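You operate a simulated robot arm through the tools that you are given. There is no shell and no other tool. Be economical: measure what you need, move in short steps, check, and stop when the job is done.

Carry out the task below with a simulated two-armed robot. There is one attempt and no reset: what you move stays moved.

TASK
On the board top, fold the press cloth in half, so that its two short edges meet.

The check looks at the end state, three seconds after you hand in, the way a careful person would. Anything else that was tipped, shoved, dropped, spilled or broken makes it a failure. Flat cloth is picked up by pressing the open fingertips on it (5 to 10 N) and closing them slowly along it; thin cloth reads only 2 to 8 mm in the jaws.

THE ROBOT
Two 7-joint arms with two-finger parallel grippers on one trunk, on a base that drives. Base frame: it is fixed to the floor where the robot stands at the start and does not move with it; the origin is under the middle of the robot, x ahead of it, y to its left, z up; the surface under the hand at the start is at about z = 0.9. Units: m, rad, N and s.
The left shoulder is at the start at [0.05, 0.177, 1.179], the right one opposite. With the tool pointing down near the work surface each hand reaches from about 0.22 to 0.7 m from the robot's upright axis, wherever it stands, measured 20 degrees to its own side. Places, roughly: board top [0.5, -0.1, 0.9]; press cloth [0.5, -0.1, 0.9]. Payload 3.43 kg a hand.
The TCP of each hand is the grasp point between the finger pads, 0.034 m short of the fingertips. In the tool frame z runs along the fingers and y along their closing line. The gripper opens to 0.128 m. The fingers are 0.024 m wide and 0.012 m thick; the gripper's body (0.048 by 0.13 m) begins 0.096 m behind the TCP.
Orientation is that of the tool frame in the base frame, as [roll, pitch, yaw] about the fixed x, y, z axes, in that order (R = Rz(yaw) Ry(pitch) Rx(roll)). With the fingers straight down and closing along the base's y, the tool's x points along the base's -x, its y along +y and its z along -z.

THE INTERFACE
- The arms move only by the tool servo_tool. It takes "left_steps", "right_steps" or both (then of equal length, played together; a hand with none holds still); each is a list that holds one entry, the list of rows, each a list of 7 numbers: the shift along the tool's x, y, z in units of 30 mm (1.0 is 30 mm), then the turn, a rotation vector about the tool's x, y, z in units of 5 degrees (1.0 is 5 degrees), then the closure, from 0 (fully open) to 1 (shut). In form: [[[dx, dy, dz, ax, ay, az, fingers], ...]]. A call has 1 to 12 rows; each row shifts and turns the commanded pose from where the row before left it, along the tool's axes as they then stand. A call with a number of a shift or a turn outside -1 to 1 is refused whole. Rows are played at 5 a second. More than 0.05 m and 0.15 rad between two rows, or a gripper value outside its range, and nothing of the call is played. Where a pose cannot be reached the arm comes as near as it can. A force on the tool above 40 N (or 10 N above the force at the start of the call, whichever is more), or a blocked arm, ends the call early, and 0.2 s more pass. Each finger travels about 0.108 m/s and halts on what it meets, pressing with about 20 N; the grip force reading is that of the motor and also rises with nothing between the fingers. The clock runs only during rows and for 0.2 s after the last one: add rows that do not move to give the fingers time. The reply holds the time, the measured pose of the TCP, the force on the tool along the base axes, the opening and the grip force, in the units named above and with some noise, with the torque about the TCP (base axes, N m) and any sound that the robot's microphone picked up, and new pictures: "pictures" is both (left out), scene, wrist or none (wrist: the cameras of the hands that moved).
- Cameras (640 x 400 px; columns grow to the right, rows downward): "scene" is now at [0.1563, -0.0248, 1.3148]; the picture's right is [-0.17, -0.99, 0.00], its down [-0.69, 0.12, -0.71] and it looks along [0.70, -0.12, -0.71] (base axes); focal length 258 px, centre (320, 200). "left" rides on the left gripper at [0.076, 0.011, -0.16] in its tool frame; the picture's right is [-0.15, 0.99, 0.00], its down [-0.88, -0.13, -0.46] and it looks along [-0.45, -0.07, 0.89] (tool axes); focal length 234 px, centre (320, 200). "right" rides on the right gripper at [0.076, -0.011, -0.16] in its tool frame; the picture's right is [0.15, 0.99, 0.00], its down [-0.88, 0.13, -0.46] and it looks along [-0.45, 0.07, 0.89] (tool axes); focal length 234 px, centre (320, 200). There is no depth. A picture from a camera that has moved, and an enlarged one, comes with that camera's place and axes in the base frame and with its lens. The place of the scene camera against the robot may be out by one fixed shift of up to 0.018 m in any direction.
- lift_body(by): slides the trunk up (or, below 0, down) by that many m; the arms and the scene camera ride with it, the base frame stays. It gives what a move gives, with no picture.
- steer(legs): drives the robot by 1 to 6 legs, each [ahead, turn to the left] in m and rad, along the robot's own axes; the way and the turn of a leg run together, so that a leg with both is an arc; at most 1.5 m and 3.142 rad a leg. The arms and the cameras ride along, it lands a little off, and it stops where it bumps. It gives what a move gives, and a new picture of the scene camera.
- aim_head(pan, tilt): turns the head with the scene camera to pan (to the left, within 1.396 rad either way) and tilt (down, from -0.506 to 1.204), counted from straight ahead of the robot. It gives what a move gives, and a new picture of the scene camera.
- enlarge(camera, box): a new picture of the part [left, top, right, bottom] of that camera's present view, enlarged. It takes no simulated time.
- finish_job(): hands the job in; it is judged then, once.

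Go step by step. Nothing tells you exact positions but the pictures and the camera data: compare them with the known pose of the tool, close in by small moves and look again before you grip or let go. The budget is 120 turns and 260 pictures, counting those below and the enlarged ones. Unless the task says otherwise, let go and move clear before handing in, and close with one line.

The tools are called after ">>>" as a command line: name --argument value ..., lists and objects as JSON in quotes. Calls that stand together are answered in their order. servo_tool: Moves the arms, as the interface text tells. Its arguments: {"type":"object","properties":{"left_steps":{"type":"array","items":{"type":"array","items":{"type":"array","items":{"type":"number"}}}},"right_steps":{"type":"array","items":{"type":"array","items":{"type":"array","items":{"type":"number"}}}},"pictures":{"type":"string","enum":["both","scene","wrist","none"]}},"required":[]} The other tools are called the same way: lift_body (by) slides the trunk up or down; steer (legs) drives the base; aim_head (pan, tilt) turns the head that bears the scene camera; enlarge (camera, box) takes an enlarged picture of a part of a camera's view; finish_job () hands the job in.

At the start:

```text
t: 0.0
left_ee_pos: [0.4365, 0.0538, 1.1279]
left_tool_rot: [-3.141, -0.001, -3.141]
left_ft_force: [-0.3, -0.6, 0.2]
left_wrist_torque: [0.01, -0.02, 0.02]
left_finger_gap: 0.1281
left_grasp_force: 0.1
right_ee_pos: [0.4915, -0.3618, 1.0927]
right_tool_rot: [-3.142, 0.001, -3.141]
right_ft_force: [-0.1, 0.0, 0.0]
right_wrist_torque: [0.01, 0.0, 0.0]
right_finger_gap: 0.128
right_grasp_force: 0.0
trunk travel left (down, up): [-0.35, 0.051]
robot x, y, heading: [0.001, 0.0024, 0.001]
head pan, tilt: [-0.173, 0.784]
```

scene: 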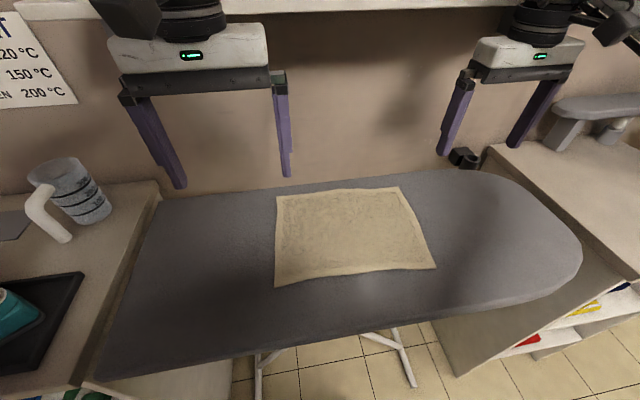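
right: 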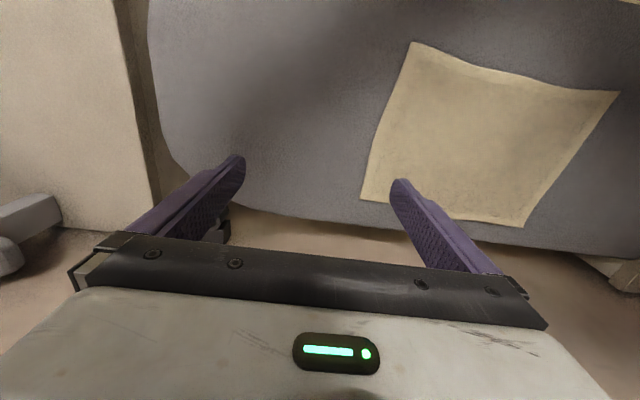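
left: 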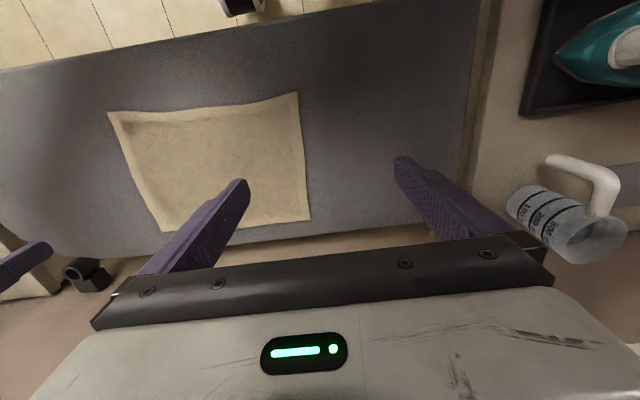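

The cloth lies with its long side along y: its corners are at about (0.60, 0.00), (0.58, -0.29), (0.36, -0.27) and (0.37, 0.02). I'll use the right hand to fold the right short edge onto the left one, a corner at a time. First I'm moving the left hand out of the way and bringing the right hand over the near right corner.

>>> servo_tool --left_steps '[[[0.15, 0.9, -0.3, 0, 0, 0, 0], [0.15, 0.9, -0.3, 0, 0, 0, 0], [0.15, 0.9, -0.3, 0, 0, 0, 0], [0.15, 0.9, -0.3, 0, 0, 0, 0], [0.15, 0.9, -0.3, 0, 0, 0, 0], [0.15, 0.9, -0.3, 0, 0, 0, 0], [0.15, 0.9, -0.3, 0, 0, 0, 0], [0.15, 0.9, -0.3, 0, 0, 0, 0]]]' --right_steps '[[[0.465, 0.508, 0.303, 0, 0, 0, 0.6], [0.465, 0.508, 0.303, 0, 0, 0, 0.6], [0.465, 0.508, 0.303, 0, 0, 0, 0.6], [0.465, 0.508, 0.303, 0, 0, 0, 0.6], [0.465, 0.508, 0.303, 0, 0, 0, 0.6], [0.465, 0.508, 0.303, 0, 0, 0, 0.6], [0.465, 0.508, 0.303, 0, 0, 0, 0.6], [0.465, 0.508, 0.303, 0, 0, 0, 0.6]]]'

```text
t: 1.8
left_ee_pos: [0.4019, 0.2718, 1.1998]
left_tool_rot: [3.142, 0.003, -3.141]
left_ft_force: [-0.7, -0.5, 0.4]
left_wrist_torque: [0.0, -0.03, -0.02]
left_finger_gap: 0.128
left_grasp_force: 0.1
right_ee_pos: [0.3788, -0.2403, 1.0191]
right_tool_rot: [-3.142, 0.0, 3.141]
right_ft_force: [0.6, 0.6, 0.5]
right_wrist_torque: [-0.01, -0.01, -0.03]
right_finger_gap: 0.0512
right_grasp_force: 0.2
trunk travel left (down, up): [-0.35, 0.051]
robot x, y, heading: [-0.0016, -0.0029, 0.003]
head pan, tilt: [-0.173, 0.784]
camera scene: at [0.1559, -0.0242, 1.3149], right [-0.17, -0.99, 0.0], down [-0.69, 0.12, -0.71], along [0.7, -0.12, -0.7], focal length 258 px, centre (320, 200)
camera right: at [0.3033, -0.2526, 1.1784], right [-0.15, 0.99, 0.0], down [0.88, 0.13, 0.46], along [0.45, 0.07, -0.89], focal length 234 px, centre (320, 200)
camera left: at [0.326, 0.2813, 1.3584], right [0.15, 0.99, 0.0], down [0.88, -0.13, 0.46], along [0.45, -0.07, -0.89], focal length 234 px, centre (320, 200)
```

scene: 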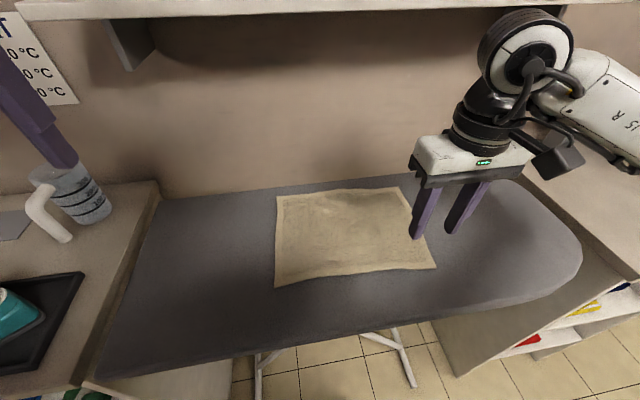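
right: 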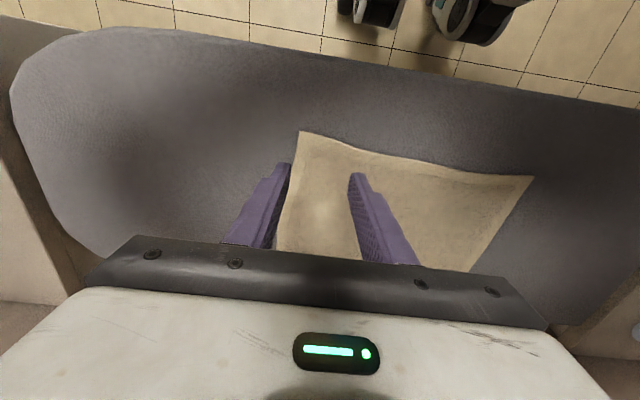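
left: 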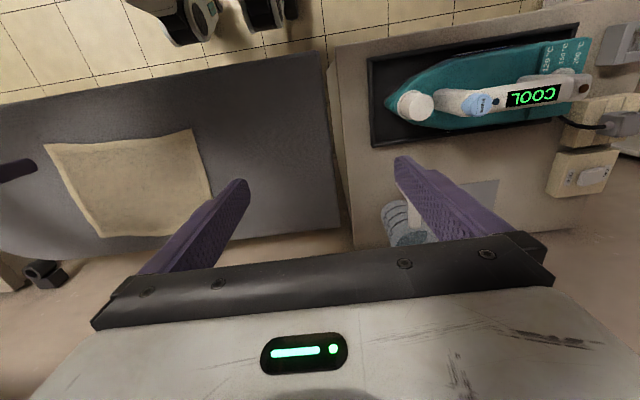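

The wrist camera puts the near right corner at about (0.359, -0.268), which agrees with the scene camera. I'm lowering to just above the cloth.

>>> servo_tool --right_steps '[[[0.0, 0.05, 0.6, 0, 0, 0, 0.6], [0.0, 0.05, 0.6, 0, 0, 0, 0.6], [0.0, 0.0, 0.6, 0, 0, 0, 0.6], [0, 0, 0.5, 0, 0, 0, 0.6], [0, 0, 0, 0, 0, 0, 0.6]]]'

>>> enlarge --camera "scene" --box '[340, 160, 500, 300]'

```text
t: 3.0
left_ee_pos: [0.4023, 0.2697, 1.1985]
left_tool_rot: [-3.141, 0.001, -3.14]
left_ft_force: [0.5, 0.1, -0.7]
left_wrist_torque: [-0.02, -0.02, -0.02]
left_finger_gap: 0.1281
left_grasp_force: 0.0
right_ee_pos: [0.3806, -0.2368, 0.9494]
right_tool_rot: [-3.141, 0.002, 3.141]
right_ft_force: [-0.3, 0.2, -0.4]
right_wrist_torque: [-0.02, 0.02, 0.01]
right_finger_gap: 0.0513
right_grasp_force: 0.0
trunk travel left (down, up): [-0.35, 0.051]
robot x, y, heading: [-0.0038, 0.0018, 0.005]
head pan, tilt: [-0.173, 0.784]
camera scene: at [0.1563, -0.0247, 1.3148], right [-0.17, -0.99, 0.0], down [-0.69, 0.12, -0.71], along [0.7, -0.12, -0.71], focal length 258 px, centre (320, 200)
camera right: at [0.3039, -0.2493, 1.1098], right [-0.15, 0.99, 0.0], down [0.88, 0.13, 0.46], along [0.45, 0.07, -0.89], focal length 234 px, centre (320, 200)
```

scene: 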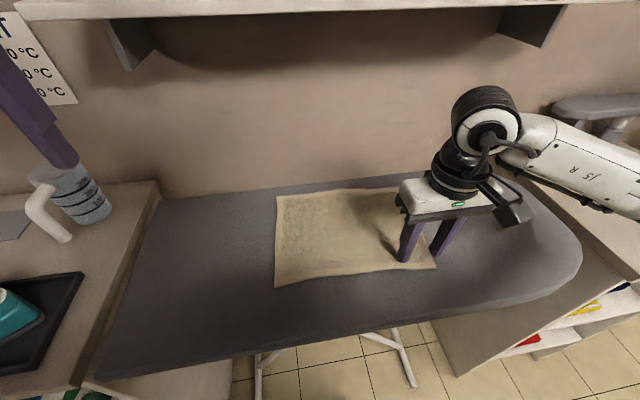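
right: 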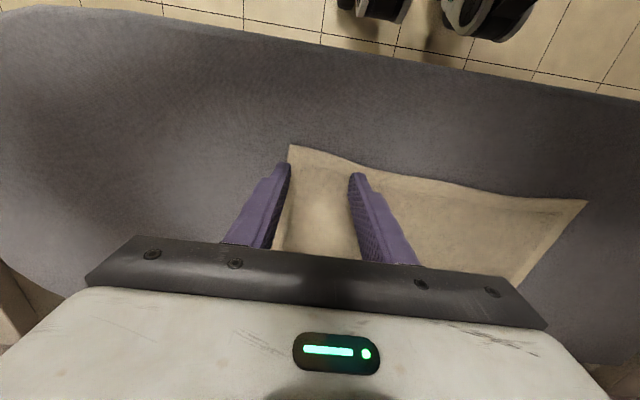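

```text
2.86 times, centred on (420, 230) of scene
camera zoom: at [0.1563, -0.0247, 1.3148], right [-0.17, -0.99, 0.0], down [-0.69, 0.12, -0.71], along [0.7, -0.12, -0.71], focal length 737 px, centre (34, 114)
```

zoom: 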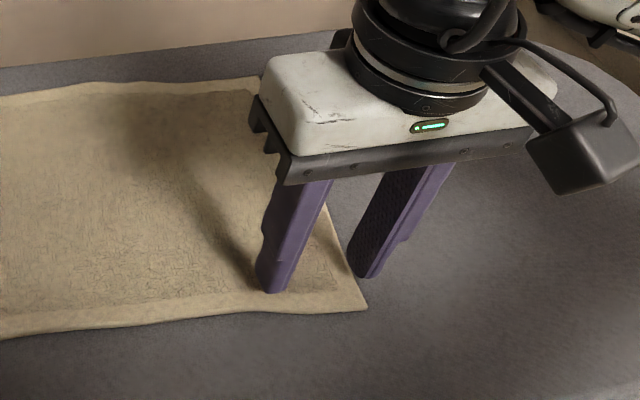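

The outer finger sits right over the edge, so I'm shifting 7 mm inward. Then I'll go down gently to make contact.

>>> servo_tool --right_steps '[[[0.0, 0.23, 0.2, 0, 0, 0, 0.6], [0, 0, 0.15, 0, 0, 0, 0.6], [0, 0, 0.1, 0, 0, 0, 0.6], [0, 0, 0, 0, 0, 0, 0.6]]]' --pictures "none"

```text
t: 4.0
left_ee_pos: [0.4017, 0.2683, 1.2001]
left_tool_rot: [-3.141, 0.003, -3.141]
left_ft_force: [-0.1, 0.5, 0.9]
left_wrist_torque: [0.02, 0.02, -0.03]
left_finger_gap: 0.128
left_grasp_force: 0.0
right_ee_pos: [0.3806, -0.2309, 0.9367]
right_tool_rot: [3.141, 0.002, -3.141]
right_ft_force: [-2.5, -0.2, 7.6]
right_wrist_torque: [-0.04, 0.09, -0.02]
right_finger_gap: 0.0515
right_grasp_force: 0.0
trunk travel left (down, up): [-0.35, 0.051]
robot x, y, heading: [-0.0003, 0.0017, -0.001]
head pan, tilt: [-0.173, 0.784]
```

The force reads 7.6 N with the tips at about z = 0.903. I'm closing slowly.

>>> servo_tool --right_steps '[[[0, 0, 0, 0, 0, 0, 0.64], [0, 0, 0, 0, 0, 0, 0.68], [0, 0, 0, 0, 0, 0, 0.72], [0, 0, 0, 0, 0, 0, 0.76], [0, 0, 0, 0, 0, 0, 0.8], [0, 0, 0, 0, 0, 0, 0.84], [0, 0, 0, 0, 0, 0, 0.88], [0, 0, 0, 0, 0, 0, 0.92], [0, 0, 0, 0, 0, 0, 0.96], [0, 0, 0, 0, 0, 0, 1.0], [0, 0, 0, 0, 0, 0, 1.0]]]'

>>> enlarge --camera "scene" --box '[340, 160, 500, 300]'

```text
t: 6.4
left_ee_pos: [0.402, 0.2701, 1.1992]
left_tool_rot: [-3.141, 0.001, -3.14]
left_ft_force: [0.0, 0.0, 0.6]
left_wrist_torque: [-0.01, -0.01, 0.0]
left_finger_gap: 0.1281
left_grasp_force: 0.0
right_ee_pos: [0.38, -0.23, 0.9371]
right_tool_rot: [-3.139, 0.002, -3.14]
right_ft_force: [-0.3, -0.2, 10.0]
right_wrist_torque: [-0.03, 0.02, 0.01]
right_finger_gap: 0.005
right_grasp_force: 20.3
trunk travel left (down, up): [-0.35, 0.051]
robot x, y, heading: [0.0012, 0.0, 0.002]
head pan, tilt: [-0.173, 0.784]
camera scene: at [0.1558, -0.0245, 1.3149], right [-0.17, -0.99, 0.0], down [-0.69, 0.12, -0.71], along [0.7, -0.12, -0.7], focal length 258 px, centre (320, 200)
camera right: at [0.3038, -0.2425, 1.0969], right [-0.15, 0.99, 0.0], down [0.88, 0.13, 0.46], along [0.45, 0.07, -0.89], focal length 234 px, centre (320, 200)
```

scene: 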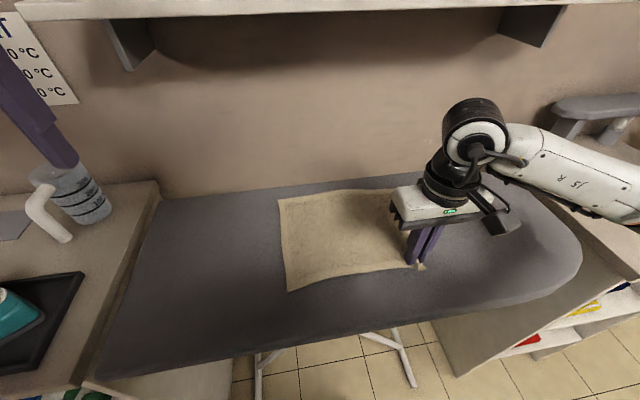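
right: 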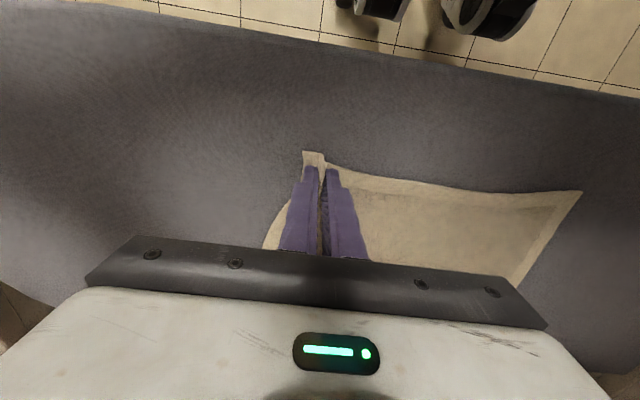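

```text
2.86 times, centred on (420, 230) of scene
camera zoom: at [0.1558, -0.0245, 1.3149], right [-0.17, -0.99, 0.0], down [-0.69, 0.12, -0.71], along [0.7, -0.12, -0.7], focal length 737 px, centre (34, 114)
```

zoom: 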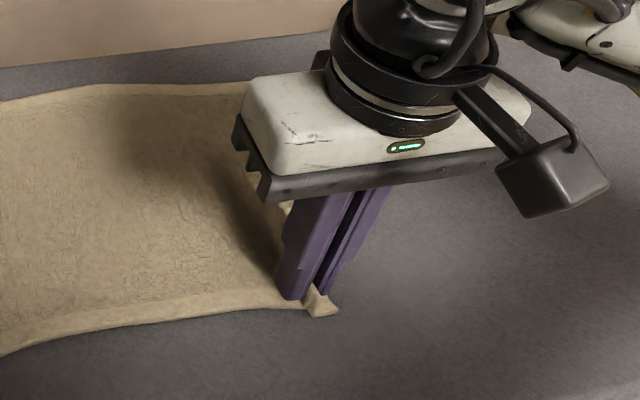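

The grip reads 5 mm, so the cloth is held, and its corner is between the tips. The body slid about 1 cm to the right as the fingers closed. I'm lifting and carrying this corner over toward the near left corner.

>>> servo_tool --right_steps '[[[0, 0.1, -0.5, 0, 0, 0, 1.0], [0, 0.3, -0.6, 0, 0, 0, 1.0], [0, 0.5, -0.6, 0, 0, 0, 1.0], [0, 0.7, -0.3, 0, 0, 0, 1.0], [0, 0.8, -0.1, 0, 0, 0, 1.0], [0, 0.8, 0, 0, 0, 0, 1.0], [0, 0.8, 0, 0, 0, 0, 1.0], [0, 0.8, 0, 0, 0, 0, 1.0], [0, 0.8, 0.1, 0, 0, 0, 1.0], [0, 0.8, 0.2, 0, 0, 0, 1.0]]]'

```text
t: 8.6
left_ee_pos: [0.4018, 0.2706, 1.1991]
left_tool_rot: [-3.14, 0.001, -3.14]
left_ft_force: [0.0, 0.4, 1.1]
left_wrist_torque: [0.0, -0.02, -0.02]
left_finger_gap: 0.128
left_grasp_force: 0.0
right_ee_pos: [0.3815, -0.0397, 0.9906]
right_tool_rot: [-3.141, 0.0, 3.14]
right_ft_force: [0.0, 0.2, 0.0]
right_wrist_torque: [-0.02, 0.02, 0.01]
right_finger_gap: 0.0048
right_grasp_force: 20.1
trunk travel left (down, up): [-0.35, 0.051]
robot x, y, heading: [-0.0028, -0.0009, 0.001]
head pan, tilt: [-0.173, 0.784]
camera scene: at [0.1564, -0.0243, 1.3148], right [-0.17, -0.99, 0.0], down [-0.69, 0.12, -0.71], along [0.7, -0.12, -0.71], focal length 258 px, centre (320, 200)
camera right: at [0.305, -0.0513, 1.1504], right [-0.15, 0.99, 0.0], down [0.88, 0.13, 0.46], along [0.45, 0.07, -0.89], focal length 234 px, centre (320, 200)
```

scene: 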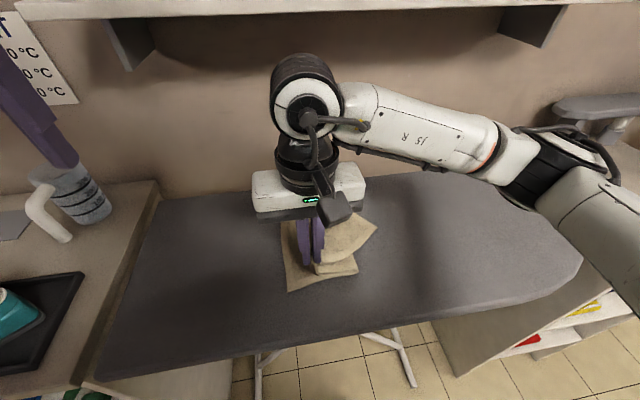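
right: 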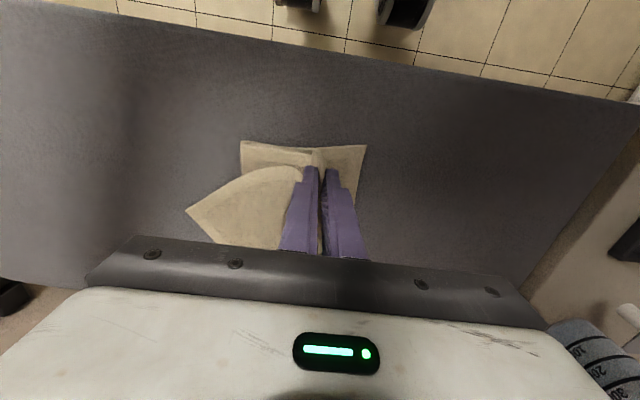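

The near right corner is now above the near left one, and the far right corner has been partly pulled along. I'm moving the left hand further away, then shifting the right hand on and tilting it so the held edge points outward (+y) before laying it down.

>>> servo_tool --left_steps '[[[0.5, 0.8, -0.2, 0, 0, 0, 0], [0.5, 0.8, -0.2, 0, 0, 0, 0], [0.5, 0.8, -0.2, 0, 0, 0, 0], [0.5, 0.8, 0, 0, 0, 0, 0], [0.5, 0.8, 0, 0, 0, 0, 0], [0, 0, 0, 0, 0, 0, 0], [0, 0, 0, 0, 0, 0, 0], [0, 0, 0, 0, 0, 0, 0], [0, 0, 0, 0, 0, 0, 0], [0, 0, 0, 0, 0, 0, 0], [0, 0, 0, 0, 0, 0, 0]]]' --right_steps '[[[0, 0.6, 0, 0, 0, 0, 1.0], [0, 0.6, 0, 0, 0, 0, 1.0], [0, 0.6, 0.2, 0, 0, 0, 1.0], [0, 0, 0, 1, 0, 0, 1.0], [0, 0, 0, 1, 0, 0, 1.0], [0, 0, 0, 1, 0, 0, 1.0], [0, 0, 0, 1, 0, 0, 1.0], [0, 0, 0, 1, 0, 0, 1.0], [0, 0, 0, 1, 0, 0, 1.0], [0, 0, 0, 1, 0, 0, 1.0], [0, 0, 0, 1, 0, 0, 1.0]]]'

```text
t: 11.0
left_ee_pos: [0.3243, 0.3908, 1.2168]
left_tool_rot: [-3.138, 0.0, -3.141]
left_ft_force: [0.3, 0.0, 0.3]
left_wrist_torque: [0.0, 0.0, 0.02]
left_finger_gap: 0.1281
left_grasp_force: 0.2
right_ee_pos: [0.381, 0.0158, 0.9855]
right_tool_rot: [-2.443, 0.003, -3.141]
right_ft_force: [0.5, -0.5, 0.2]
right_wrist_torque: [0.07, -0.04, -0.01]
right_finger_gap: 0.0051
right_grasp_force: 20.6
trunk travel left (down, up): [-0.35, 0.051]
robot x, y, heading: [0.0021, 0.001, -0.002]
head pan, tilt: [-0.173, 0.784]
camera scene: at [0.1562, -0.0243, 1.3148], right [-0.17, -0.99, 0.0], down [-0.69, 0.12, -0.71], along [0.7, -0.12, -0.71], focal length 258 px, centre (320, 200)
camera right: at [0.3046, 0.1093, 1.1145], right [-0.15, 0.76, -0.64], down [0.88, 0.39, 0.27], along [0.45, -0.52, -0.72], focal length 234 px, centre (320, 200)
camera left: at [0.2492, 0.4003, 1.3759], right [0.14, 0.99, 0.0], down [0.88, -0.13, 0.46], along [0.45, -0.07, -0.89], focal length 234 px, centre (320, 200)
```

scene: 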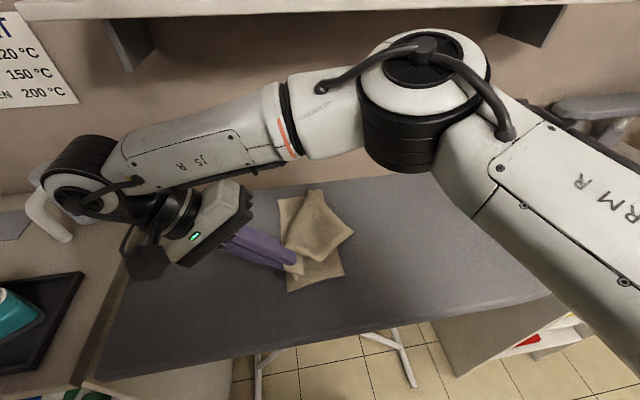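
right: 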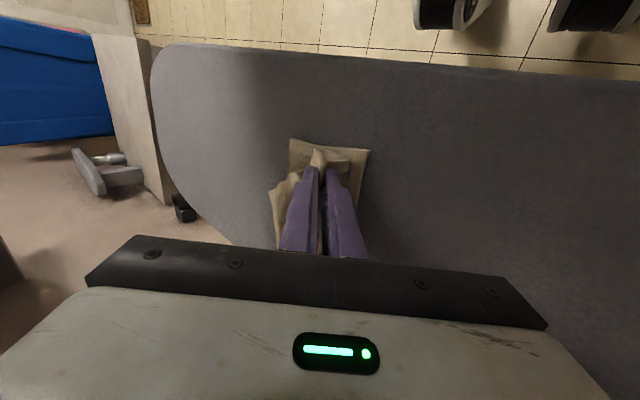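
left: 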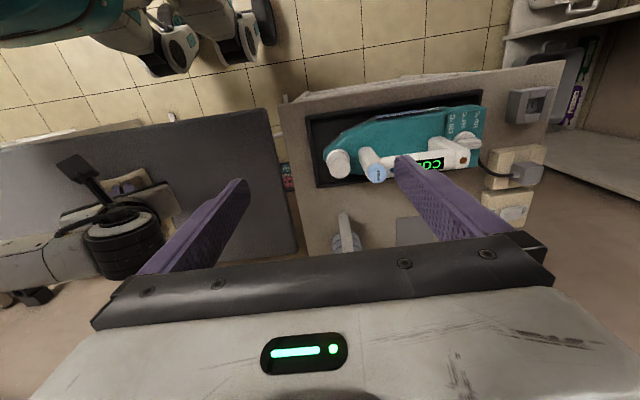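

>>> enlarge --camera "scene" --box '[240, 180, 380, 300]'

```text
3.33 times, centred on (310, 240) of scene
camera zoom: at [0.1562, -0.0243, 1.3148], right [-0.17, -0.99, 0.0], down [-0.69, 0.12, -0.71], along [0.7, -0.12, -0.71], focal length 860 px, centre (353, 67)
```

zoom: 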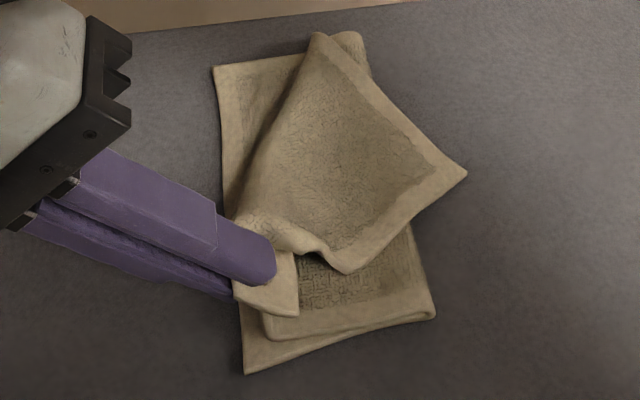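

The bottom layer is still in place. The held hem tab points back to the right, so I'll lay it down along the finger direction and release there so it can relax outward.

>>> servo_tool --right_steps '[[[0, 0, 0.45, 0, 0, 0, 1.0], [0, 0, 0.45, 0, 0, 0, 1.0], [0, 0, 0.45, 0, 0, 0, 1.0], [0, 0, 0.4, 0, 0, 0, 1.0], [0, 0, 0, 0, 0, 0, 1.0]]]' --pictures "none"

>>> enlarge --camera "scene" --box '[240, 180, 380, 300]'

```text
t: 12.2
left_ee_pos: [0.3247, 0.39, 1.217]
left_tool_rot: [-3.141, 0.001, -3.139]
left_ft_force: [0.1, 1.0, -0.6]
left_wrist_torque: [-0.01, 0.0, 0.02]
left_finger_gap: 0.1281
left_grasp_force: 0.1
right_ee_pos: [0.3799, -0.0189, 0.9448]
right_tool_rot: [-2.443, 0.0, 3.141]
right_ft_force: [-0.7, 0.4, 1.3]
right_wrist_torque: [0.09, 0.0, 0.0]
right_finger_gap: 0.0049
right_grasp_force: 20.2
trunk travel left (down, up): [-0.35, 0.051]
robot x, y, heading: [-0.0011, -0.0009, 0.004]
head pan, tilt: [-0.173, 0.784]
```

```text
3.33 times, centred on (310, 240) of scene
camera zoom: at [0.1562, -0.0246, 1.3148], right [-0.17, -0.99, 0.0], down [-0.69, 0.12, -0.71], along [0.7, -0.12, -0.71], focal length 860 px, centre (353, 67)
```

zoom: 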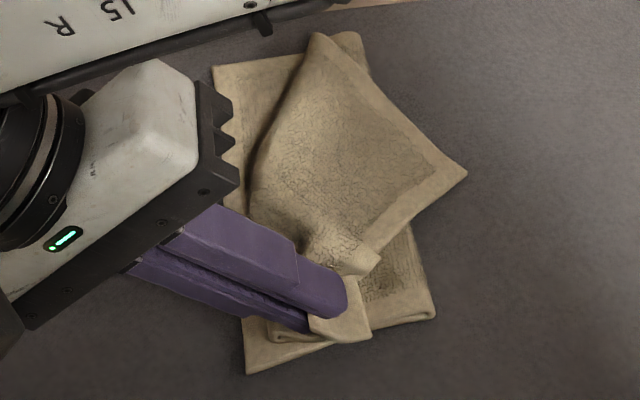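

Now I'm opening a little while compensating for the lower finger, then retreating along the tool axis.

>>> servo_tool --right_steps '[[[0, -0.15, 0, 0, 0, 0, 0.92], [0, -0.15, 0, 0, 0, 0, 0.85], [0, 0, 0, 0, 0, 0, 0.85], [0, 0, -0.4, 0, 0, 0, 0.85], [0, 0, -0.6, 0, 0, 0, 0.85], [0, 0, -0.9, 0, 0, 0, 0.85], [0, 0, -1, 0, 0, 0, 0.85], [0, 0, -1, 0, 0, 0, 0.85]]]'

>>> enlarge --camera "scene" --box '[240, 180, 380, 300]'

```text
t: 14.2
left_ee_pos: [0.3255, 0.3887, 1.2171]
left_tool_rot: [-3.141, 0.0, -3.14]
left_ft_force: [0.2, 0.4, -0.4]
left_wrist_torque: [0.03, -0.01, 0.04]
left_finger_gap: 0.1282
left_grasp_force: 0.1
right_ee_pos: [0.3967, 0.0092, 1.0366]
right_tool_rot: [-2.47, -0.022, 3.059]
right_ft_force: [0.1, -0.5, -0.1]
right_wrist_torque: [-0.03, -0.02, -0.02]
right_finger_gap: 0.0194
right_grasp_force: 0.0
right hand out of reach, approached as far as the arm can: row 8
trunk travel left (down, up): [-0.35, 0.051]
robot x, y, heading: [0.0007, 0.0034, 0.0]
head pan, tilt: [-0.173, 0.784]
stopped in row 8 (right hand): the arm was blocked; the commanded pose is now the measured one
camera scene: at [0.1568, -0.0251, 1.3147], right [-0.17, -0.99, 0.0], down [-0.7, 0.12, -0.71], along [0.7, -0.12, -0.71], focal length 258 px, centre (320, 200)
camera right: at [0.3314, 0.1049, 1.1713], right [-0.1, 0.78, -0.61], down [0.92, 0.31, 0.25], along [0.39, -0.54, -0.75], focal length 234 px, centre (320, 200)
```

scene: 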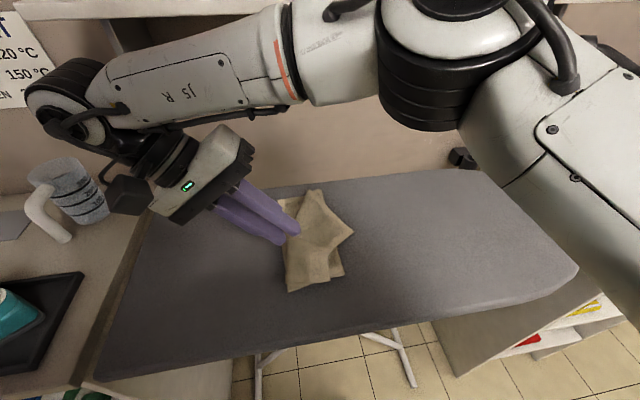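
right: 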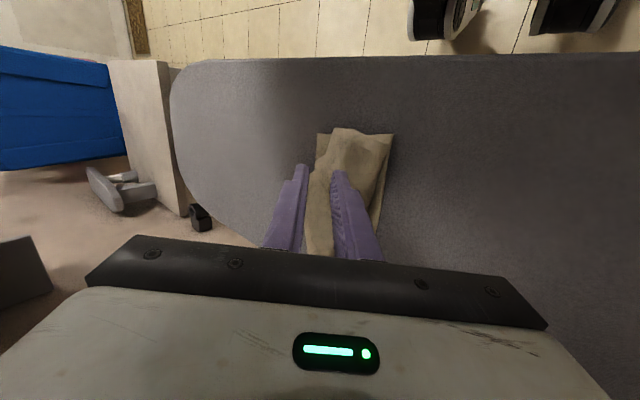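

```text
3.33 times, centred on (310, 240) of scene
camera zoom: at [0.1568, -0.0251, 1.3147], right [-0.17, -0.99, 0.0], down [-0.7, 0.12, -0.71], along [0.7, -0.12, -0.71], focal length 860 px, centre (353, 67)
```

zoom: 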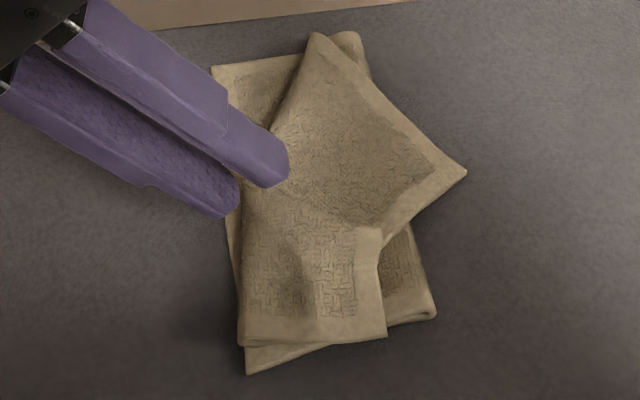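

The hem folded back on itself by about 7 cm, because pinching across the edge took up too much cloth. I'll unfold it and redo the fold pinching along the edge, rolling the hand over as it goes. First I'm bringing the hand back to vertical.

>>> servo_tool --right_steps '[[[0, 0, 0, -1, 0, 0, 0.7], [0, 0, 0, -1, 0, 0, 0.7], [0, 0, 0, -1, 0, 0, 0.7], [0, 0, 0, -1, 0, 0, 0.7], [0, 0, 0, -1, 0, 0, 0.7], [0, 0, 0, -1, 0, 0, 0.7], [0, 0, 0, -1, 0, 0, 0.7], [0, -0.8, 0, -0.6, 0, 0, 0.7], [0, -0.9, 0, 0, 0, 0, 0.7], [0, -0.9, 0, 0, 0, 0, 0.7], [0, -0.9, 0, 0, 0, 0, 0.7], [0, -0.9, 0, 0, 0, 0, 0.7]]]' --pictures "none"

>>> servo_tool --right_steps '[[[0, 0, 0, 0, 0, -1, 0.7], [0, 0, 0, 0, 0, -1, 0.7], [0, 0, 0, 0, 0, -1, 0.7], [0, 0, 0, 0, 0, -1, 0.7], [0, 0, 0, 0, 0, -1, 0.7], [0, 0, 0, 0, 0, -1, 0.7], [0, 0, 0, 0, 0, -1, 0.7], [0, 0, 0, 0, 0, -1, 0.7], [0, 0, 0, 0, 0, -1, 0.7], [0, 0, 0, 0, 0, -1, 0.7], [0, 0, 0, 0, 0, -1, 0.7], [0, 0, 0, 0, 0, -1, 0.7]]]'

```text
t: 16.8
left_ee_pos: [0.3248, 0.3891, 1.2166]
left_tool_rot: [3.141, 0.0, 3.141]
left_ft_force: [0.2, -1.3, 0.7]
left_wrist_torque: [0.03, 0.0, 0.03]
left_finger_gap: 0.1281
left_grasp_force: 0.1
right_ee_pos: [0.3843, -0.1214, 1.0405]
right_tool_rot: [-3.132, -0.025, 3.066]
right_ft_force: [-0.6, 0.7, 0.2]
right_wrist_torque: [0.03, -0.01, -0.04]
right_finger_gap: 0.0385
right_grasp_force: 0.0
trunk travel left (down, up): [-0.35, 0.051]
robot x, y, heading: [-0.0003, -0.0006, -0.005]
head pan, tilt: [-0.173, 0.784]
```

```text
t: 19.4
left_ee_pos: [0.3243, 0.3896, 1.2173]
left_tool_rot: [3.141, 0.0, -3.14]
left_ft_force: [-0.4, 0.2, 0.1]
left_wrist_torque: [-0.03, -0.03, 0.0]
left_finger_gap: 0.1283
left_grasp_force: 0.1
right_ee_pos: [0.3849, -0.1203, 1.0411]
right_tool_rot: [3.127, -0.023, -2.168]
right_ft_force: [1.1, 0.1, -0.4]
right_wrist_torque: [0.01, 0.0, 0.0]
right_finger_gap: 0.0383
right_grasp_force: 0.1
trunk travel left (down, up): [-0.35, 0.051]
robot x, y, heading: [0.0008, 0.0041, -0.0]
head pan, tilt: [-0.173, 0.784]
camera scene: at [0.1563, -0.0248, 1.3148], right [-0.17, -0.99, 0.0], down [-0.69, 0.12, -0.71], along [0.7, -0.12, -0.71], focal length 258 px, centre (320, 200)
camera right: at [0.3545, -0.1888, 1.2015], right [-0.9, 0.44, 0.02], down [0.4, 0.81, 0.44], along [0.18, 0.4, -0.9], focal length 234 px, centre (320, 200)
```

scene: 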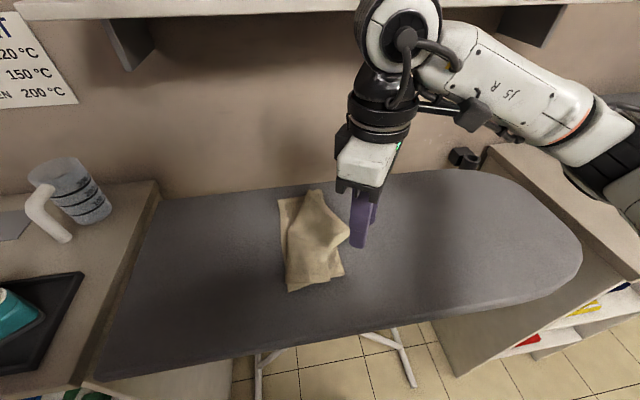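
right: 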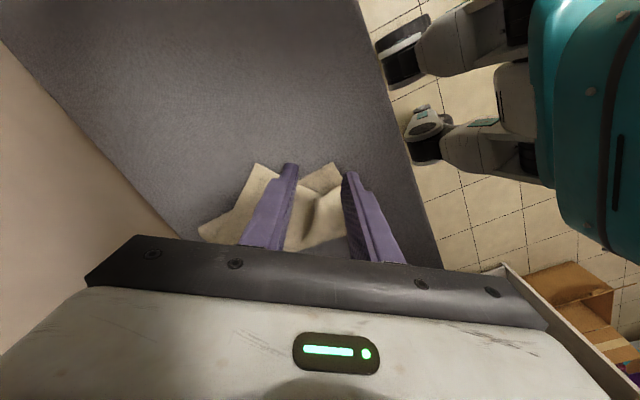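

>>> servo_tool --right_steps '[[[0, 0, 0, 0, 0, -1, 0.7], [0, 0, 0, 0, 0, -1, 0.7], [0, 0, 0, 0, 0, -1, 0.7], [0, 0, 0, 0, 0, -1, 0.7], [0, 0, 0, 0, 0, -1, 0.7], [0, 0, 0, 0, 0, -1, 0.7], [0, 0, 0, 0, 0, -0.84, 0.7], [0, -0.7, 0, 0, 0, 0, 0.7], [0, -0.8, 0.4, 0, 0, 0, 0.7], [0, -0.8, 0.7, 0, 0, 0, 0.7], [0, 0, 0, 0, 0, 0, 0.7]]]'

>>> enlarge --camera "scene" --box '[260, 180, 400, 300]'

```text
t: 21.8
left_ee_pos: [0.3256, 0.3885, 1.2171]
left_tool_rot: [-3.141, 0.0, -3.14]
left_ft_force: [-0.3, -0.3, -0.4]
left_wrist_torque: [0.0, -0.02, 0.03]
left_finger_gap: 0.128
left_grasp_force: 0.0
right_ee_pos: [0.335, -0.0456, 1.0622]
right_tool_rot: [3.119, -0.013, -1.576]
right_ft_force: [0.2, -0.3, -0.2]
right_wrist_torque: [-0.03, 0.01, -0.02]
right_finger_gap: 0.0383
right_grasp_force: 0.1
right hand out of reach, approached as far as the arm can: row 5, 6, 7, 8, 9, 10
trunk travel left (down, up): [-0.35, 0.051]
robot x, y, heading: [-0.0026, 0.0033, 0.003]
head pan, tilt: [-0.173, 0.784]
camera scene: at [0.1563, -0.0248, 1.3148], right [-0.17, -0.99, 0.0], down [-0.69, 0.12, -0.71], along [0.7, -0.12, -0.71], focal length 258 px, centre (320, 200)
camera right: at [0.349, -0.1201, 1.2223], right [-0.99, -0.14, 0.02], down [-0.12, 0.89, 0.45], along [-0.08, 0.44, -0.89], focal length 234 px, centre (320, 200)
```

scene: 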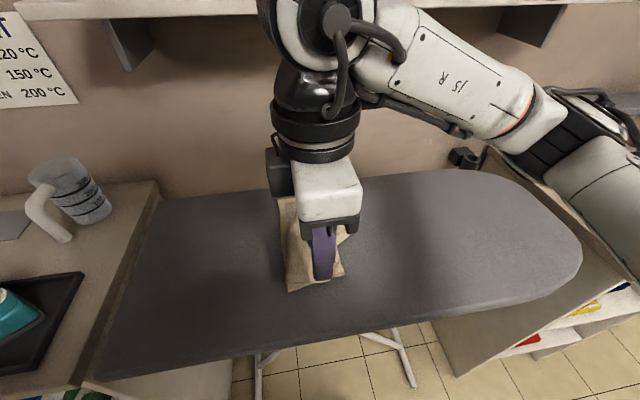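
right: 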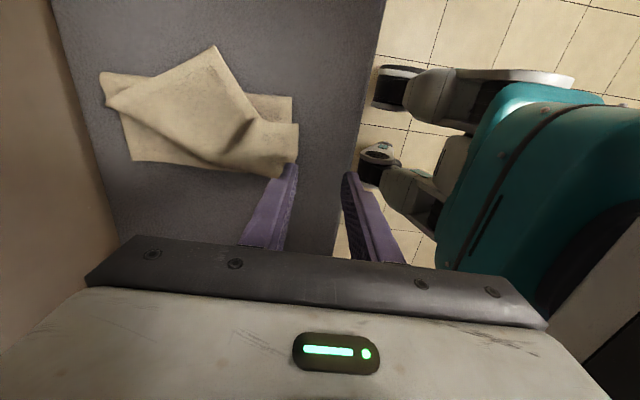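

```text
3.33 times, centred on (330, 240) of scene
camera zoom: at [0.1563, -0.0248, 1.3148], right [-0.17, -0.99, 0.0], down [-0.69, 0.12, -0.71], along [0.7, -0.12, -0.71], focal length 860 px, centre (287, 67)
```

zoom: 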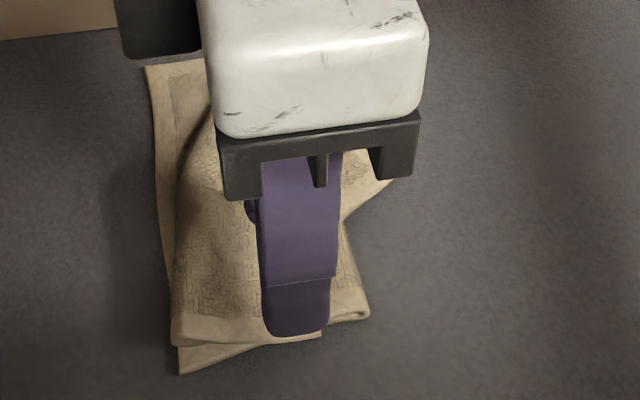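

That yaw is past the wrist's limit and the hand drifted, so I'm turning back the other way to reach the opposite yaw.

>>> servo_tool --right_steps '[[[0, 0, -0.3, 0, 0, 1, 0.7], [0, 0, 0, 0, 0, 1, 0.7], [0, 0, 0, 0, 0, 1, 0.7], [0, 0, 0, 0, 0, 1, 0.7], [0, 0, 0, 0, 0, 1, 0.7], [0, 0, 0, 0, 0, 1, 0.7], [0, 0, 0, 0, 0, 1, 0.7], [0, 0, 0, 0, 0, 1, 0.7], [0, 0, 0, 0, 0, 1, 0.7], [0, 0, 0, 0, 0, 1, 0.7], [0, 0, 0, 0, 0, 1, 0.7], [0, 0, 0, 0, 0, 1, 0.7]]]' --pictures "none"

>>> servo_tool --right_steps '[[[0, 0, 0, 0, 0, 1, 0.7], [0, 0, 0, 0, 0, 1, 0.7], [0, 0, 0, 0, 0, 1, 0.7], [0, 0, 0, 0, 0, 1, 0.7], [0, 0, 0, 0, 0, 1, 0.7], [0, 0, 0, 0, 0, 1, 0.7], [0, 0, 0, 0, 0, 1, 0.7], [0, 0, 0, 0, 0, 1, 0.7], [0, 0, 0, 0, 0, 1, 0.7], [0, 0, 0, 0, 0, 1, 0.7], [0, 0, 0, 0, 0, 1, 0.7], [0, 0, 0, 0, 0, 1, 0.7]]]' --pictures "none"

>>> servo_tool --right_steps '[[[0, 0, 0, 0, 0, 1, 0.7], [0, 0, 0, 0, 0, 1, 0.7], [0, 0, 0, 0, 0, 1, 0.7], [0, 0, 0, 0, 0, 1, 0.7], [0, 0, 0, 0, 0, 1, 0.7], [0, 0, 0, 0, 0, 1, 0.7], [0, 0, 0, 0, 0, 1, 0.7], [0, 0, 0, 0, 0, 1, 0.7], [0, 0, 0, 0, 0, 1, 0.7], [0, 0, 0, 0, 0, 1, 0.7], [0, 0, 0, 0, 0, 1, 0.7], [0, 0, 0, 0, 0, 1, 0.7]]]'

```text
t: 24.4
left_ee_pos: [0.3247, 0.3894, 1.2171]
left_tool_rot: [-3.14, 0.0, -3.14]
left_ft_force: [-0.1, -0.1, -0.2]
left_wrist_torque: [0.01, 0.02, -0.02]
left_finger_gap: 0.1278
left_grasp_force: 0.0
right_ee_pos: [0.3342, -0.0453, 1.0707]
right_tool_rot: [3.137, -0.024, -2.623]
right_ft_force: [0.3, 0.4, -0.1]
right_wrist_torque: [-0.04, 0.0, 0.0]
right_finger_gap: 0.0382
right_grasp_force: 0.0
trunk travel left (down, up): [-0.35, 0.051]
robot x, y, heading: [0.0021, 0.0001, -0.005]
head pan, tilt: [-0.173, 0.784]
```

```text
t: 27.0
left_ee_pos: [0.325, 0.3903, 1.2181]
left_tool_rot: [3.141, 0.001, -3.139]
left_ft_force: [-0.4, -0.3, 0.6]
left_wrist_torque: [-0.01, 0.01, -0.02]
left_finger_gap: 0.1279
left_grasp_force: 0.1
right_ee_pos: [0.3332, -0.0452, 1.0712]
right_tool_rot: [-3.122, -0.016, 2.613]
right_ft_force: [-0.1, 0.7, -0.8]
right_wrist_torque: [0.02, -0.03, 0.02]
right_finger_gap: 0.0385
right_grasp_force: 0.0
trunk travel left (down, up): [-0.35, 0.051]
robot x, y, heading: [0.0031, -0.0045, 0.003]
head pan, tilt: [-0.173, 0.784]
```

```text
t: 29.6
left_ee_pos: [0.3252, 0.39, 1.217]
left_tool_rot: [3.141, 0.001, 3.141]
left_ft_force: [0.7, 0.0, -0.1]
left_wrist_torque: [-0.02, -0.01, 0.0]
left_finger_gap: 0.1279
left_grasp_force: 0.2
right_ee_pos: [0.3346, -0.0462, 1.0718]
right_tool_rot: [-3.12, 0.011, 1.565]
right_ft_force: [-0.1, 0.3, -0.2]
right_wrist_torque: [-0.02, 0.0, 0.04]
right_finger_gap: 0.0385
right_grasp_force: 0.2
trunk travel left (down, up): [-0.35, 0.051]
robot x, y, heading: [0.0003, -0.0015, -0.001]
head pan, tilt: [-0.173, 0.784]
camera scene: at [0.1563, -0.0248, 1.3148], right [-0.17, -0.99, 0.0], down [-0.69, 0.12, -0.71], along [0.7, -0.12, -0.71], focal length 258 px, centre (320, 200)
camera right: at [0.3271, 0.0303, 1.2306], right [0.99, 0.14, -0.02], down [0.14, -0.88, 0.46], along [0.04, -0.46, -0.89], focal length 234 px, centre (320, 200)
```

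scene: 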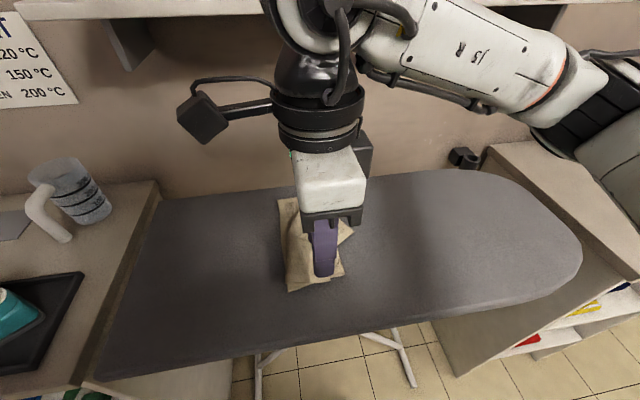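
right: 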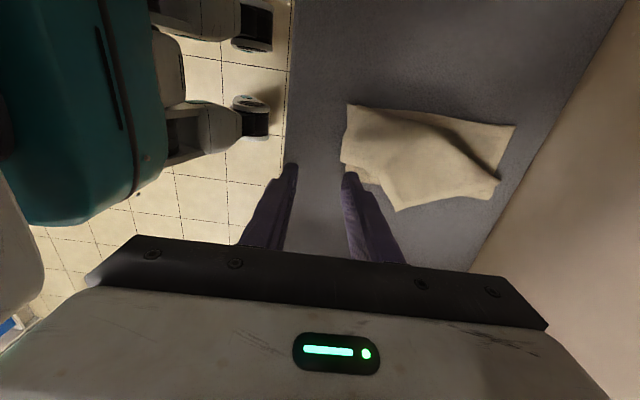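

Yaw 1.565 works, with tool x along +y and tool y along +x. I'm moving over the free far corner, which is at about (0.465, -0.14), to unfold the cloth.

>>> servo_tool --right_steps '[[[-0.395, 0.7, 0.65, -0.25, 0, 0, 0.7], [-0.395, 0.7, 0.65, 0, 0, 0, 0.7], [-0.395, 0.7, 0.65, 0, 0, 0, 0.7], [-0.395, 0.7, 0.65, 0, 0, 0, 0.7], [-0.395, 0.7, 0.65, 0, 0, 0, 0.7], [-0.395, 0.7, 0.65, 0, 0, 0, 0.7], [0, 0, 0, 0, 0, 0, 0.7]]]'

>>> enlarge --camera "scene" --box '[260, 180, 400, 300]'

```text
t: 31.2
left_ee_pos: [0.3249, 0.3901, 1.2172]
left_tool_rot: [-3.141, -0.001, -3.14]
left_ft_force: [0.4, 0.4, 0.0]
left_wrist_torque: [-0.04, 0.02, -0.03]
left_finger_gap: 0.1282
left_grasp_force: 0.0
right_ee_pos: [0.4611, -0.1183, 0.9542]
right_tool_rot: [-3.14, 0.011, 1.569]
right_ft_force: [0.1, -0.3, 0.1]
right_wrist_torque: [0.01, -0.04, -0.01]
right_finger_gap: 0.0383
right_grasp_force: 0.0
trunk travel left (down, up): [-0.35, 0.051]
robot x, y, heading: [-0.0, -0.0024, -0.003]
head pan, tilt: [-0.173, 0.784]
camera scene: at [0.1562, -0.0247, 1.3148], right [-0.17, -0.99, 0.0], down [-0.69, 0.12, -0.71], along [0.7, -0.12, -0.71], focal length 258 px, centre (320, 200)
camera right: at [0.4504, -0.0416, 1.1131], right [0.99, 0.14, 0.0], down [0.13, -0.88, 0.46], along [0.06, -0.46, -0.89], focal length 234 px, centre (320, 200)
```

scene: 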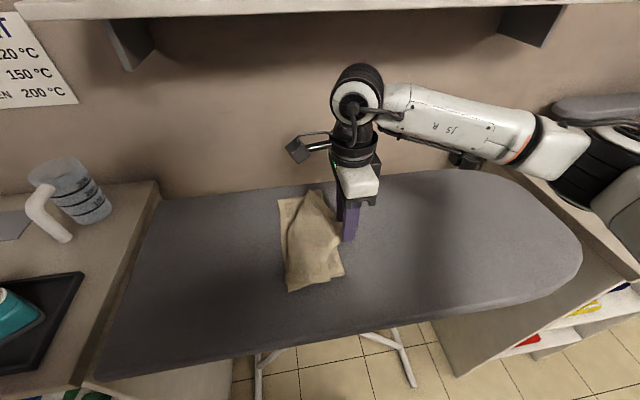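
right: 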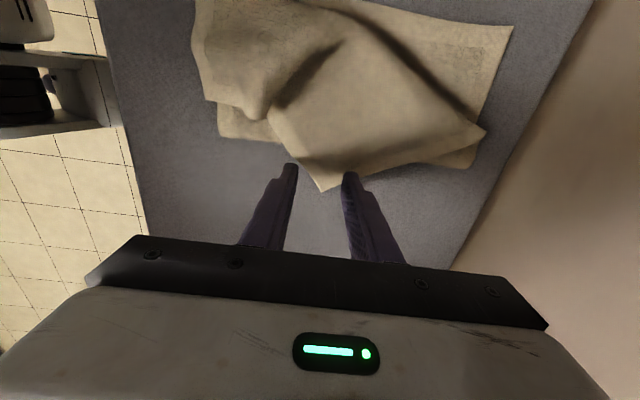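

```text
3.33 times, centred on (330, 240) of scene
camera zoom: at [0.1562, -0.0247, 1.3148], right [-0.17, -0.99, 0.0], down [-0.69, 0.12, -0.71], along [0.7, -0.12, -0.71], focal length 860 px, centre (287, 67)
```

zoom: 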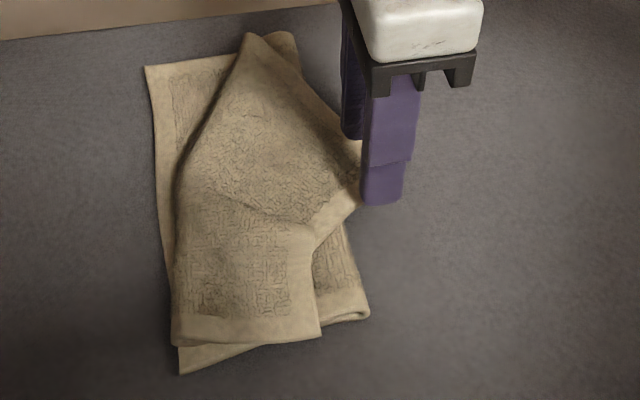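

The corner lies between the fingers. Pressing down and closing.

>>> servo_tool --right_steps '[[[-0.1, 0.15, 0.25, 0, 0, 0, 0.7], [0, 0, 0.2, 0, 0, 0, 0.7], [0, 0, 0.12, 0, 0, 0, 0.7], [0, 0, 0, 0, 0, 0, 0.7]]]' --pictures "none"

```text
t: 32.2
left_ee_pos: [0.3255, 0.3887, 1.2165]
left_tool_rot: [3.141, -0.001, -3.14]
left_ft_force: [0.0, 0.4, 0.2]
left_wrist_torque: [-0.02, -0.02, -0.01]
left_finger_gap: 0.1277
left_grasp_force: 0.0
right_ee_pos: [0.4654, -0.1225, 0.9373]
right_tool_rot: [-3.141, 0.007, 1.568]
right_ft_force: [0.2, 0.1, 3.1]
right_wrist_torque: [0.06, -0.09, -0.01]
right_finger_gap: 0.0386
right_grasp_force: 0.0
trunk travel left (down, up): [-0.35, 0.051]
robot x, y, heading: [0.0015, -0.0004, 0.002]
head pan, tilt: [-0.173, 0.784]
```

>>> servo_tool --right_steps '[[[0, 0, 0.04, 0, 0, 0, 0.7], [0, 0, 0, 0, 0, 0, 0.74], [0, 0, 0, 0, 0, 0, 0.78], [0, 0, 0, 0, 0, 0, 0.82], [0, 0, 0, 0, 0, 0, 0.86], [0, 0, 0, 0, 0, 0, 0.9], [0, 0, 0, 0, 0, 0, 0.94], [0, 0, 0, 0, 0, 0, 0.97], [0, 0, 0, 0, 0, 0, 1.0], [0, 0, 0, 0, 0, 0, 1.0]]]'

>>> enlarge --camera "scene" --box '[260, 180, 400, 300]'

```text
t: 34.4
left_ee_pos: [0.3241, 0.3888, 1.2171]
left_tool_rot: [-3.14, 0.001, -3.139]
left_ft_force: [-0.2, -1.0, 1.0]
left_wrist_torque: [0.01, 0.0, 0.02]
left_finger_gap: 0.128
left_grasp_force: 0.1
right_ee_pos: [0.4654, -0.122, 0.9369]
right_tool_rot: [-3.142, 0.008, 1.567]
right_ft_force: [3.3, -0.8, 13.6]
right_wrist_torque: [0.13, -0.17, -0.02]
right_finger_gap: 0.005
right_grasp_force: 19.5
trunk travel left (down, up): [-0.35, 0.051]
robot x, y, heading: [0.0032, -0.0029, 0.002]
head pan, tilt: [-0.173, 0.784]
camera scene: at [0.1556, -0.0245, 1.315], right [-0.17, -0.99, 0.0], down [-0.69, 0.12, -0.71], along [0.7, -0.12, -0.7], focal length 258 px, centre (320, 200)
camera right: at [0.4534, -0.0452, 1.0957], right [0.99, 0.14, 0.0], down [0.13, -0.88, 0.46], along [0.07, -0.46, -0.89], focal length 234 px, centre (320, 200)
```

scene: 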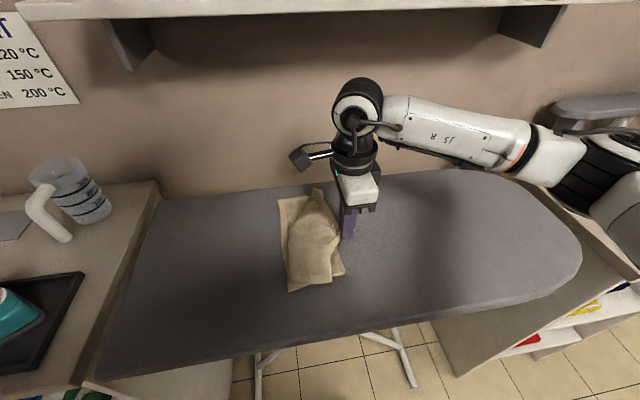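
right: 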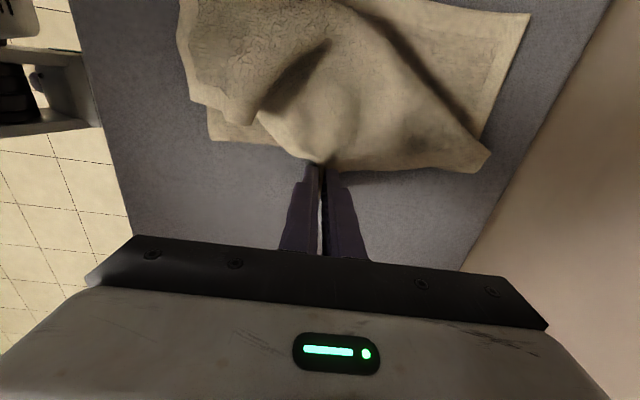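

```text
3.33 times, centred on (330, 240) of scene
camera zoom: at [0.1556, -0.0245, 1.315], right [-0.17, -0.99, 0.0], down [-0.69, 0.12, -0.71], along [0.7, -0.12, -0.7], focal length 860 px, centre (287, 67)
```

zoom: 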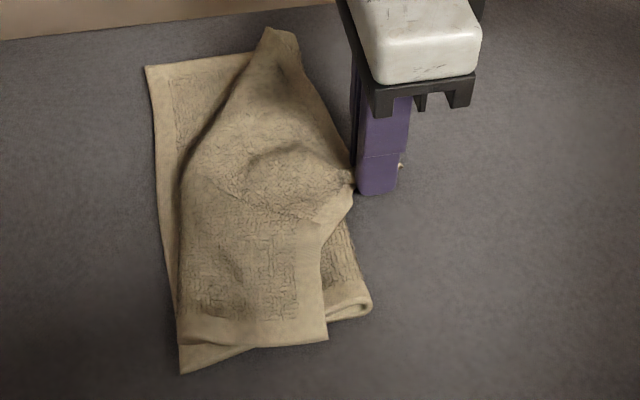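

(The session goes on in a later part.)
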